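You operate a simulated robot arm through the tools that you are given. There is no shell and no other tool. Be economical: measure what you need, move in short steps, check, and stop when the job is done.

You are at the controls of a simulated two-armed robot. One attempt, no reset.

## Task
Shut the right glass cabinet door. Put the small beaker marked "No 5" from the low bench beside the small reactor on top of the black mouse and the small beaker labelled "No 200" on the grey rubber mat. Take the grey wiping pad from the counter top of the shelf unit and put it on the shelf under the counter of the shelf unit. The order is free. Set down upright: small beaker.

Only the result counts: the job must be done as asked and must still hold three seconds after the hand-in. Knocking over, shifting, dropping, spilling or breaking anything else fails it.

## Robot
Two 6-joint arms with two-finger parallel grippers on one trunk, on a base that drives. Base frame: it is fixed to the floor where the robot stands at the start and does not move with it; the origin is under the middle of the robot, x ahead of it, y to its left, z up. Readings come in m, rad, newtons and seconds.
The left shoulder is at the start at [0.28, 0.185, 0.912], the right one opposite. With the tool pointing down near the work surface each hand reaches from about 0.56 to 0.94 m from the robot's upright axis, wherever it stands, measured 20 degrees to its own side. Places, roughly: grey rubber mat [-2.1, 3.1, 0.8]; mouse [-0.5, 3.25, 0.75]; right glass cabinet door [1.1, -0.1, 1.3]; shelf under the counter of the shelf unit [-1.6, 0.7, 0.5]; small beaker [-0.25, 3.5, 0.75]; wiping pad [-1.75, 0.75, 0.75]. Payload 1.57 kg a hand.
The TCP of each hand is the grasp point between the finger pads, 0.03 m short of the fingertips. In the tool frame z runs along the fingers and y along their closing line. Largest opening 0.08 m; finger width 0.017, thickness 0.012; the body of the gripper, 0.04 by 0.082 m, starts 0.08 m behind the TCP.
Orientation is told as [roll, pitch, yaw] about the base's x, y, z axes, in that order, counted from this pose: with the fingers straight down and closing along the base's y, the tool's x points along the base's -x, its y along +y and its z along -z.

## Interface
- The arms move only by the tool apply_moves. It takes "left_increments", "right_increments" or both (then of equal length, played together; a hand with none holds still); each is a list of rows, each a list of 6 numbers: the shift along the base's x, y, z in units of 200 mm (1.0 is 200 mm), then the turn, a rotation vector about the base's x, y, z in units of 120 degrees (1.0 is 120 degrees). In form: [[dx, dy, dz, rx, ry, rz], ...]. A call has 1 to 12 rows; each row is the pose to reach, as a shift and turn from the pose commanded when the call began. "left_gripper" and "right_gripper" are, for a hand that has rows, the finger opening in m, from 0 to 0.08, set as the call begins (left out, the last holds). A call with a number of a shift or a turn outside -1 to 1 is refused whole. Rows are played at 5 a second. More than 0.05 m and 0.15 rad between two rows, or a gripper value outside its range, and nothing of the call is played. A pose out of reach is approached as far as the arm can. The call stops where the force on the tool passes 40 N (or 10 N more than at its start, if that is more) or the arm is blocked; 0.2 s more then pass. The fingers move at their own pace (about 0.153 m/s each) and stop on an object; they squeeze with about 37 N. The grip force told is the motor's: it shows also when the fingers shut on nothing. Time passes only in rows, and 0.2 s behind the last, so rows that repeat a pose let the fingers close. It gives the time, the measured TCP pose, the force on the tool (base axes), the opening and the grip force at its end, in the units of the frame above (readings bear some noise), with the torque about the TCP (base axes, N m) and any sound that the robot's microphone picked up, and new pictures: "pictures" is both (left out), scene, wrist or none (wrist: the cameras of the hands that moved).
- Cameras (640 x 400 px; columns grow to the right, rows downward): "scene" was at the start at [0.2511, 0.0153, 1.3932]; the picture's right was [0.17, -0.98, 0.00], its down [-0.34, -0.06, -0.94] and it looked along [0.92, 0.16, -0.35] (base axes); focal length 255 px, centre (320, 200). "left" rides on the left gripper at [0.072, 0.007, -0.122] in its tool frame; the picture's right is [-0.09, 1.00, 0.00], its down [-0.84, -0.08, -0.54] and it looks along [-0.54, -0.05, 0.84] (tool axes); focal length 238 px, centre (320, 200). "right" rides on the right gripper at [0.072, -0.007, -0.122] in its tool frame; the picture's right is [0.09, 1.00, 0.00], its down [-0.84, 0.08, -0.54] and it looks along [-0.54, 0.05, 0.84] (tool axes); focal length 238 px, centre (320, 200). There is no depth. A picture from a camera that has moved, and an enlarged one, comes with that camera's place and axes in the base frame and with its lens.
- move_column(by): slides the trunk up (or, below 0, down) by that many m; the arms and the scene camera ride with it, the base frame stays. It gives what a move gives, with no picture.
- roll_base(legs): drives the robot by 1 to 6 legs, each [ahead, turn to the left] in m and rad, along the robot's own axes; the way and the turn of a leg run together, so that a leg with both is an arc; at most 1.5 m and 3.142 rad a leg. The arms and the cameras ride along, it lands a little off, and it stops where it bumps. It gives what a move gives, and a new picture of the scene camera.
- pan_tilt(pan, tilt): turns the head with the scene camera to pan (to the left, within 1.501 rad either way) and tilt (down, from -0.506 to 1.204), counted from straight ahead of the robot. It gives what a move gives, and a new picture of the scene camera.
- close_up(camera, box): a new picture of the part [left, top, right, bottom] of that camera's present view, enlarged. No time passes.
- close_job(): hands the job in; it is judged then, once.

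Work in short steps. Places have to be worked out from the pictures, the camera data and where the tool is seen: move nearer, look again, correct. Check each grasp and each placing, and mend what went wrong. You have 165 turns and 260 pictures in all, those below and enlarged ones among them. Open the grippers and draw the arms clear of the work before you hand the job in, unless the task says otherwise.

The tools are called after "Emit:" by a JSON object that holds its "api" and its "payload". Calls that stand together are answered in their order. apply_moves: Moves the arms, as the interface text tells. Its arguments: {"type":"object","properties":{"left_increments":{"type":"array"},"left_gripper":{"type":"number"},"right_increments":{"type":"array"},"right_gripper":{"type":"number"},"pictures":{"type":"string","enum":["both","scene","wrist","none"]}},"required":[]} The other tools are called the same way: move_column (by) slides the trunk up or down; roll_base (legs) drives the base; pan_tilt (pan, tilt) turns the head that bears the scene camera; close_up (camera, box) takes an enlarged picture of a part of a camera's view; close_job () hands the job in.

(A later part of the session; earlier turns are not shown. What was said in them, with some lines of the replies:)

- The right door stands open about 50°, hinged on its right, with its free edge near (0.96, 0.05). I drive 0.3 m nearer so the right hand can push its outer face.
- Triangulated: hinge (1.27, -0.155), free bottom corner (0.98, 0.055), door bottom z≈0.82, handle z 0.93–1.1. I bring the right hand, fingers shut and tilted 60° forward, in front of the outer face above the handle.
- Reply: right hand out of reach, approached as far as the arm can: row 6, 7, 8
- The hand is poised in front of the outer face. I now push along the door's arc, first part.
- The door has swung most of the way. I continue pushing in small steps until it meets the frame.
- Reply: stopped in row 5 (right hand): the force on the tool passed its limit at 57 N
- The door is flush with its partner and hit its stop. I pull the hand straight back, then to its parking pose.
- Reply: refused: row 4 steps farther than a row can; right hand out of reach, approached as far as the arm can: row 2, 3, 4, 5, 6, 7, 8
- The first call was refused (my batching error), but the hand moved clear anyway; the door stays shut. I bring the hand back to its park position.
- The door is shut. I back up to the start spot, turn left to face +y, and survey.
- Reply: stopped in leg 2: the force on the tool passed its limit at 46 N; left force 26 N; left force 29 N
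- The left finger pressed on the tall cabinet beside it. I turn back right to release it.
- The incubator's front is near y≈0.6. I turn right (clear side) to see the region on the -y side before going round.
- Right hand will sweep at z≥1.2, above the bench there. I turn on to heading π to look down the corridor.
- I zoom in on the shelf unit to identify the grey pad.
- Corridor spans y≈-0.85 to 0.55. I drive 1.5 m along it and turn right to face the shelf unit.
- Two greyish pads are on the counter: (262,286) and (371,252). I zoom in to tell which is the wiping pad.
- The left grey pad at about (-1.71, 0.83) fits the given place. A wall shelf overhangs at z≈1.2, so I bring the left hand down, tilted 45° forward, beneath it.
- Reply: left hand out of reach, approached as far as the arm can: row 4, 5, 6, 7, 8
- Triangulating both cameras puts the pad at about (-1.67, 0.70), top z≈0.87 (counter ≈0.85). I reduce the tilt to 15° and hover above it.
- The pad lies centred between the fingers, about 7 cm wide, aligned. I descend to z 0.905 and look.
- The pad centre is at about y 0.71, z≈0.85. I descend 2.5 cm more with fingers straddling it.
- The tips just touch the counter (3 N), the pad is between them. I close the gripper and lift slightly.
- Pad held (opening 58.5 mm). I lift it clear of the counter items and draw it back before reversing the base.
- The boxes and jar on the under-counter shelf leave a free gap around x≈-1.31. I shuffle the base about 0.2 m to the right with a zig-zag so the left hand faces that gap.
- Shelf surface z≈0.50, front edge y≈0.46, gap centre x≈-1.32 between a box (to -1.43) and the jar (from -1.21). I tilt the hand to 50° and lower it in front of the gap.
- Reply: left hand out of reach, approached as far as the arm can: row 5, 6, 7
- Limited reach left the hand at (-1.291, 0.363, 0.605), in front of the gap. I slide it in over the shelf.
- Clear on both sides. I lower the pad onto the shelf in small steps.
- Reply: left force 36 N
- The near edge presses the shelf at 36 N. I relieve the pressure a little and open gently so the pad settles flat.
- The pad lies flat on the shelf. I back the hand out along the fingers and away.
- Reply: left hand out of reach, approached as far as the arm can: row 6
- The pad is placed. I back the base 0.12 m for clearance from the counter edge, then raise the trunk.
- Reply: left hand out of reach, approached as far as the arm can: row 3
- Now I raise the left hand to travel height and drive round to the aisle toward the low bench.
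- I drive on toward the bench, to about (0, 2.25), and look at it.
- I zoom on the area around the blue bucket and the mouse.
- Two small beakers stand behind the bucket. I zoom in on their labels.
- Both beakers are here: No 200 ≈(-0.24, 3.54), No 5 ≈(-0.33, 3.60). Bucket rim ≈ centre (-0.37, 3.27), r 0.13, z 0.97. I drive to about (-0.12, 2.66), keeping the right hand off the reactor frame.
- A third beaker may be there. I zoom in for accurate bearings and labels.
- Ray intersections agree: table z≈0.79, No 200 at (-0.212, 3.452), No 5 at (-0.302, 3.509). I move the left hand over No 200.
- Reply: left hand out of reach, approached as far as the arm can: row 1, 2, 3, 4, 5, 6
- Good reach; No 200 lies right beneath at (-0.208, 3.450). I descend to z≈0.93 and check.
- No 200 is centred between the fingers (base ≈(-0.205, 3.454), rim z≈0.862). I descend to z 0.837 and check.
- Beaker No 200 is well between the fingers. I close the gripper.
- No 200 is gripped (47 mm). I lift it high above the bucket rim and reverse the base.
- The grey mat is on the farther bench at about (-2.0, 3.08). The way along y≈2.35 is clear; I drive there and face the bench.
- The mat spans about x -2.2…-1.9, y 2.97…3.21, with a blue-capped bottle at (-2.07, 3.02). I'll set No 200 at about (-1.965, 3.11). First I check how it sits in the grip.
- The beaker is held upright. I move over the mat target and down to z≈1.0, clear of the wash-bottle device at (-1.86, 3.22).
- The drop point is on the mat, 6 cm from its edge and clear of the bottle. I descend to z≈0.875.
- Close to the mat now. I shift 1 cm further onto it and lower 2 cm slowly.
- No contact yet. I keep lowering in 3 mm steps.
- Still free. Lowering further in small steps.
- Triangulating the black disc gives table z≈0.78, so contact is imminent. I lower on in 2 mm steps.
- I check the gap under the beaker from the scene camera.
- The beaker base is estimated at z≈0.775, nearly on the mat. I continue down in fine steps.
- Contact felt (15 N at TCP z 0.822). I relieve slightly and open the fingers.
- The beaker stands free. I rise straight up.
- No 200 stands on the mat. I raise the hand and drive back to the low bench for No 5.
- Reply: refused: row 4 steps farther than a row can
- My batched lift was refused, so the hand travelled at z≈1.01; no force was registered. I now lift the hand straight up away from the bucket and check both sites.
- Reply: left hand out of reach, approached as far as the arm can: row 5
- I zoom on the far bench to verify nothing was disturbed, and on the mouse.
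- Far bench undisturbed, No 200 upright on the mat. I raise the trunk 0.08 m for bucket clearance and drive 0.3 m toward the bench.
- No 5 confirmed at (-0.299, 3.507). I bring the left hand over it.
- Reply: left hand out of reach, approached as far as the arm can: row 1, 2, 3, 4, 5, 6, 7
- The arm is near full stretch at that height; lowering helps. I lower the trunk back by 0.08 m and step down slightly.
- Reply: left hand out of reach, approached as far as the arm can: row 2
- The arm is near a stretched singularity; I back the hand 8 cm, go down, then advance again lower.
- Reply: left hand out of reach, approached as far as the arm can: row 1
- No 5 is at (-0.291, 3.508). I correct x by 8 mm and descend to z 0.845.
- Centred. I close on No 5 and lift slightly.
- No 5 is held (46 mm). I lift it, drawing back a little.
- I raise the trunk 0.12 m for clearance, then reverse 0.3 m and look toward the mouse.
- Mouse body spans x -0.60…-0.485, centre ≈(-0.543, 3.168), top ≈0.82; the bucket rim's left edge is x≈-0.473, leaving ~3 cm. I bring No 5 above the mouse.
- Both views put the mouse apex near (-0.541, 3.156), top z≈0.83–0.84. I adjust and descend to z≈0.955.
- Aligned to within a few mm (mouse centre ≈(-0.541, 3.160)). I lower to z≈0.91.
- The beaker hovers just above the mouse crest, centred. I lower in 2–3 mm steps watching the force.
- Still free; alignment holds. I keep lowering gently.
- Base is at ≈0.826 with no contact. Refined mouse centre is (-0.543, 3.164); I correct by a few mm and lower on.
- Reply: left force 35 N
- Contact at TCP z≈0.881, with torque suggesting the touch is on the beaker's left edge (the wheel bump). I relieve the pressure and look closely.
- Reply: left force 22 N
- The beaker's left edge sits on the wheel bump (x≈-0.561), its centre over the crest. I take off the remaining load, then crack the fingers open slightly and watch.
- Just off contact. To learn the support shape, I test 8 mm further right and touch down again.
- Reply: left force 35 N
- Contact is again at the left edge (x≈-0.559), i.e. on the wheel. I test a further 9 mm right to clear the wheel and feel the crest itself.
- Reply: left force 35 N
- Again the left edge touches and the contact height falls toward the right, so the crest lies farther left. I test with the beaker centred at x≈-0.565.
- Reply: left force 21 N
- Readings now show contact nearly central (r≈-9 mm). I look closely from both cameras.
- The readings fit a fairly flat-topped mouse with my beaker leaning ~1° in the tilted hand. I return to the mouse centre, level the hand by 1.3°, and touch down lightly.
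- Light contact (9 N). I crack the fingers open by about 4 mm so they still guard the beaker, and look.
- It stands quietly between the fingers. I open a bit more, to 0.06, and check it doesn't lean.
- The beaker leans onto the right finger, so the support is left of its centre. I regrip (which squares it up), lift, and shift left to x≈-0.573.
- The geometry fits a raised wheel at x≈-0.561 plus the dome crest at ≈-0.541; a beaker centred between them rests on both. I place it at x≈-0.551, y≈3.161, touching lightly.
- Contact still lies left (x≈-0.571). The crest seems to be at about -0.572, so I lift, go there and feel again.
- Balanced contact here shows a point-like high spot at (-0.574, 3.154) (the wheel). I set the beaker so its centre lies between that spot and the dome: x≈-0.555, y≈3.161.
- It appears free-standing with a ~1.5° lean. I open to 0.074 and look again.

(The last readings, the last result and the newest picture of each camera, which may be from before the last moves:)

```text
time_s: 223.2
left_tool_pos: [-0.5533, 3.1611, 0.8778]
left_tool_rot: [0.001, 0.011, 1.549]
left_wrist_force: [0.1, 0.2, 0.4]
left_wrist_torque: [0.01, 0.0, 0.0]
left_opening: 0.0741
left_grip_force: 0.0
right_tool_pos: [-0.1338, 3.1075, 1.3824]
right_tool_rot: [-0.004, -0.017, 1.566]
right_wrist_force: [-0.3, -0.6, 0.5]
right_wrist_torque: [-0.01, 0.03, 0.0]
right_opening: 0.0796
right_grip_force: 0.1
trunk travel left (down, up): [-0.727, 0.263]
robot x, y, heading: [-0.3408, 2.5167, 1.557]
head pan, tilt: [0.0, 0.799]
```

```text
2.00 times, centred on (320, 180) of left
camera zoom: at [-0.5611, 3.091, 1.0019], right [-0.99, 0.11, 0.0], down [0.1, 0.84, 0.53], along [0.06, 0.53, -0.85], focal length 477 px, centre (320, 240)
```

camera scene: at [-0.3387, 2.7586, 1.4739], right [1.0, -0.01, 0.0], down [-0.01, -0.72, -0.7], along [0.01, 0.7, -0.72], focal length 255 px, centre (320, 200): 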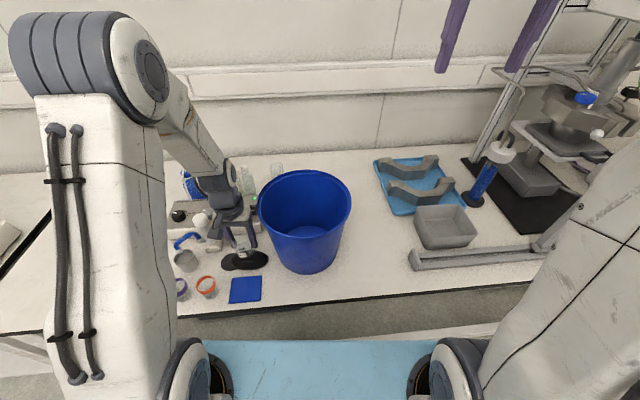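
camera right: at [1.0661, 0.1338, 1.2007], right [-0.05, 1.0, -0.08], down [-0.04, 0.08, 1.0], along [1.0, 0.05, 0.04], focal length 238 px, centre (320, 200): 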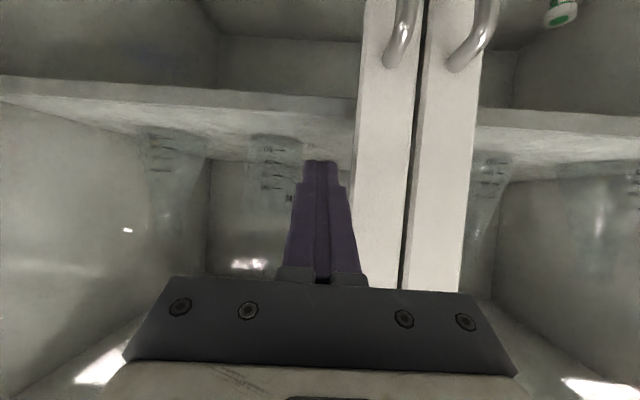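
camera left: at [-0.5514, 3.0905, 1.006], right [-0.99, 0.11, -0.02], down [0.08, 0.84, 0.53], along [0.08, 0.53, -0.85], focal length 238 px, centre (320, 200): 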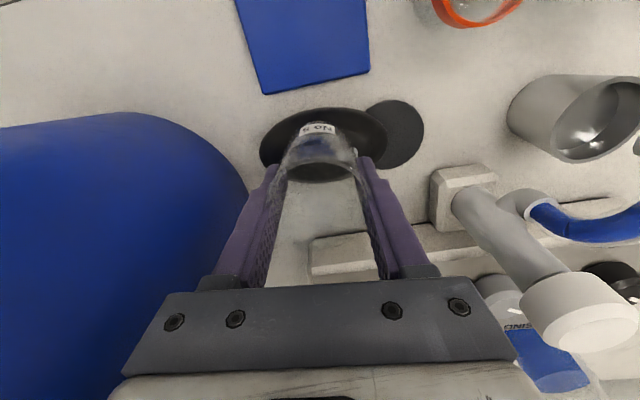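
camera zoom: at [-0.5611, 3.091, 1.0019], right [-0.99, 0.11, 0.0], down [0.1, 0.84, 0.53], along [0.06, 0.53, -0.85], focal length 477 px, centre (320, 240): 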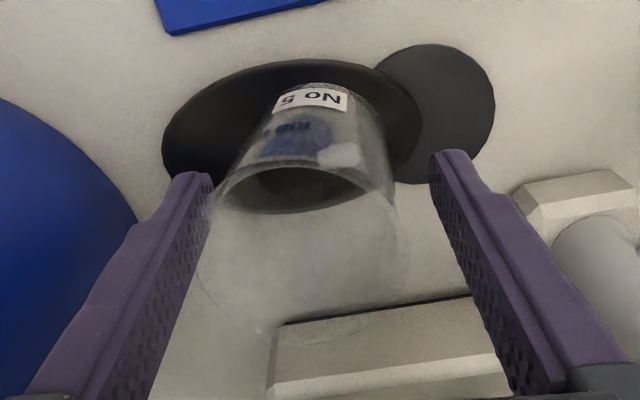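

The beaker did not move: it stands free on the mouse. I centre the hand 3 mm and rise slowly straight up.

Emit:
{"api": "apply_moves", "payload": {"left_increments": [[0.012, 0, 0.0, 0, 0, 0], [0.012, 0, 0.05, 0, 0, 0], [0.012, 0, 0.12, 0, 0, 0], [0.012, 0, 0.22, 0, 0, 0], [0.012, 0, 0.35, 0, 0, 0], [0.012, 0, 0.5, 0, 0, 0], [0.012, 0, 0.65, 0, 0, 0], [0.012, 0, 0.8, 0, 0, 0]]}}

Emit:
{"api": "close_up", "payload": {"camera": "scene", "box": [205, 205, 285, 275]}}

```text
time_s: 225.0
left_tool_pos: [-0.5541, 3.1626, 1.0381]
left_tool_rot: [0.002, 0.016, 1.55]
left_wrist_force: [-0.5, 0.4, 0.4]
left_wrist_torque: [-0.02, 0.01, -0.03]
left_opening: 0.0741
left_grip_force: 0.0
right_tool_pos: [-0.1329, 3.1079, 1.382]
right_tool_rot: [-0.005, -0.018, 1.565]
right_wrist_force: [-0.8, -0.7, 0.3]
right_wrist_torque: [0.0, -0.01, -0.02]
right_opening: 0.08
right_grip_force: 0.1
trunk travel left (down, up): [-0.727, 0.263]
robot x, y, heading: [-0.3397, 2.5202, 1.561]
head pan, tilt: [0.0, 0.799]
camera scene: at [-0.3388, 2.7587, 1.4739], right [1.0, -0.01, 0.0], down [-0.01, -0.72, -0.7], along [0.01, 0.7, -0.72], focal length 255 px, centre (320, 200)
camera left: at [-0.5608, 3.0935, 1.1618], right [-0.99, 0.11, 0.0], down [0.1, 0.84, 0.53], along [0.06, 0.53, -0.85], focal length 238 px, centre (320, 200)
```

scene: 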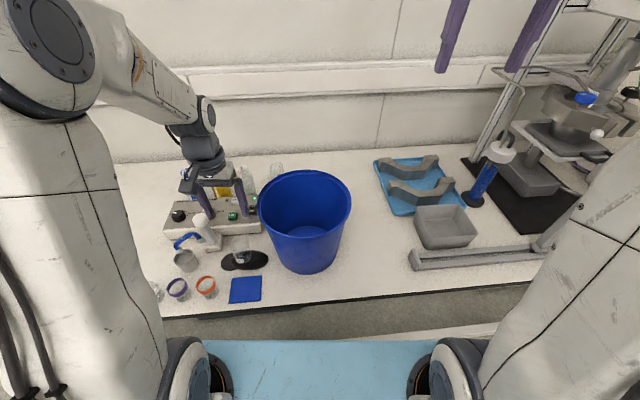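
left: 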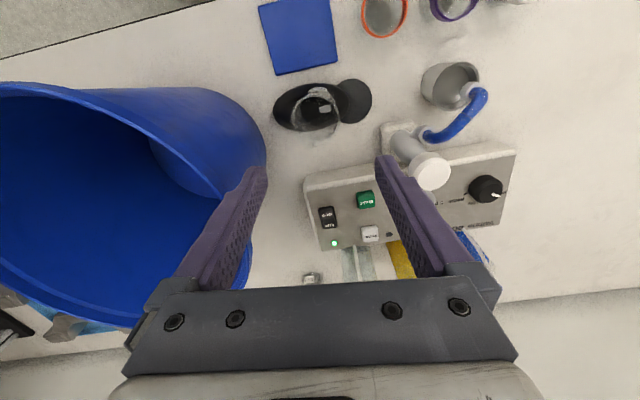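

```text
5.71 times, centred on (245, 240) of scene
camera zoom: at [-0.3388, 2.7587, 1.4739], right [1.0, -0.01, 0.0], down [-0.01, -0.72, -0.7], along [0.01, 0.7, -0.72], focal length 1456 px, centre (749, -29)
```

zoom: 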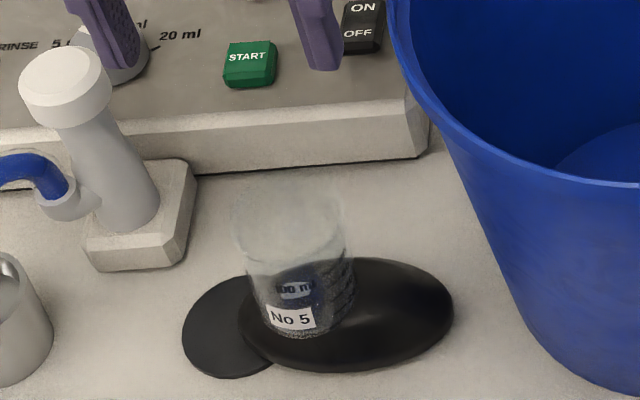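

No 5 stands on the mouse. I raise the trunk 0.15 m and reverse the base 0.3 m to clear the bench.

Emit:
{"api": "move_column", "payload": {"by": 0.15}}

Emit:
{"api": "roll_base", "payload": {"legs": [[-0.3, 0]]}}

Emit:
{"api": "close_up", "payload": {"camera": "scene", "box": [200, 120, 320, 220]}}

```text
time_s: 226.7
left_tool_pos: [-0.554, 3.1637, 1.1878]
left_tool_rot: [0.002, 0.012, 1.551]
left_wrist_force: [-0.6, 1.0, -0.6]
left_wrist_torque: [-0.01, 0.02, 0.02]
left_opening: 0.074
left_grip_force: 0.0
right_tool_pos: [-0.1329, 3.109, 1.5322]
right_tool_rot: [-0.003, -0.018, 1.567]
right_wrist_force: [0.4, 0.3, 0.0]
right_wrist_torque: [0.02, 0.01, 0.03]
right_opening: 0.0801
right_grip_force: 0.0
trunk travel left (down, up): [-0.877, 0.113]
robot x, y, heading: [-0.3387, 2.5212, 1.558]
head pan, tilt: [0.0, 0.799]
```

```text
time_s: 228.8
left_tool_pos: [-0.5576, 2.8504, 1.1868]
left_tool_rot: [0.001, 0.013, 1.552]
left_wrist_force: [0.0, 0.3, 0.6]
left_wrist_torque: [-0.02, -0.03, -0.01]
left_opening: 0.0739
left_grip_force: 0.1
right_tool_pos: [-0.1377, 2.7937, 1.533]
right_tool_rot: [-0.003, -0.018, 1.568]
right_wrist_force: [-0.4, -0.3, -0.2]
right_wrist_torque: [-0.04, -0.02, 0.0]
right_opening: 0.0798
right_grip_force: 0.1
trunk travel left (down, up): [-0.877, 0.113]
robot x, y, heading: [-0.3404, 2.2019, 1.563]
head pan, tilt: [0.0, 0.799]
camera scene: at [-0.3422, 2.4451, 1.6239], right [1.0, -0.01, 0.0], down [-0.01, -0.72, -0.7], along [0.01, 0.7, -0.72], focal length 255 px, centre (320, 200)
```

scene: 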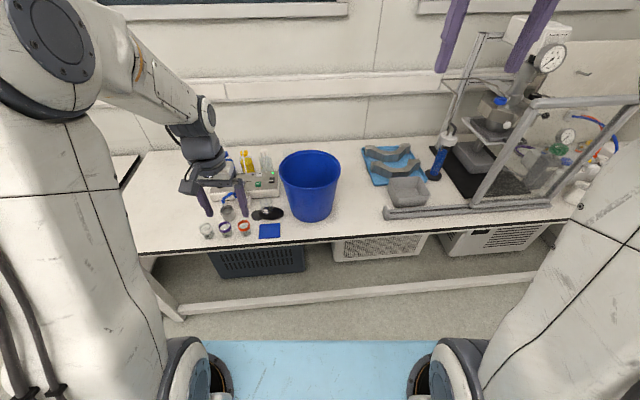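

```text
4.00 times, centred on (260, 170) of scene
camera zoom: at [-0.3422, 2.4451, 1.6239], right [1.0, -0.01, 0.0], down [-0.01, -0.72, -0.7], along [0.01, 0.7, -0.72], focal length 1019 px, centre (560, 320)
```

zoom: 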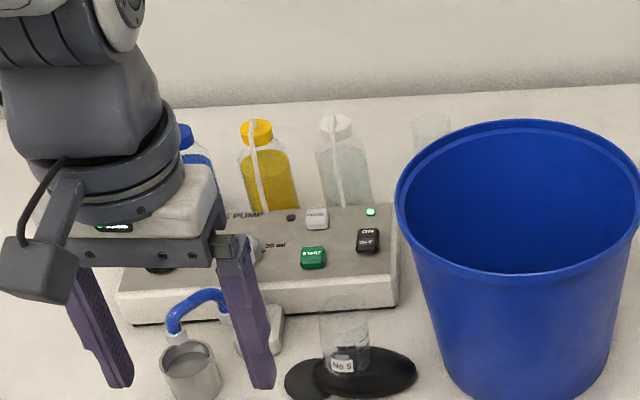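

All four parts are done and verified: the door was shut after release, the pad lies flat on the shelf, No 200 is upright on the mat and No 5 is steady on the mouse. The grippers are open and the arms clear, so I hand the job in.

Emit:
{"api": "close_job", "payload": {}}

```text
The job is handed in.
```

I handed the job in with all four parts done; no verdict came back with the hand-in.

- **Door:** I pushed the right glass door flush with the left one and it stayed shut when I drew the hand away. I did not look at it again before handing in.
- **Beaker No 5:** It stands on the black mouse with a slight lean of about 2°. It held steady for several seconds after I let go.
- **Beaker No 200:** It stands upright on the grey rubber mat, checked again from across the room.
- **Grey wiping pad:** It lies flat on the shelf under the counter. There were two greyish pads on the counter; I took the one matching the place you gave.

While turning early on, the left finger pressed against the incubator beside the shelf unit, at up to 46 N. I turned away and saw no damage or shift. Later, a lift command was refused, so the left hand travelled low across the far bench and stopped beside the blue bucket. No contact registered, and the close-up of the far bench showed nothing disturbed.
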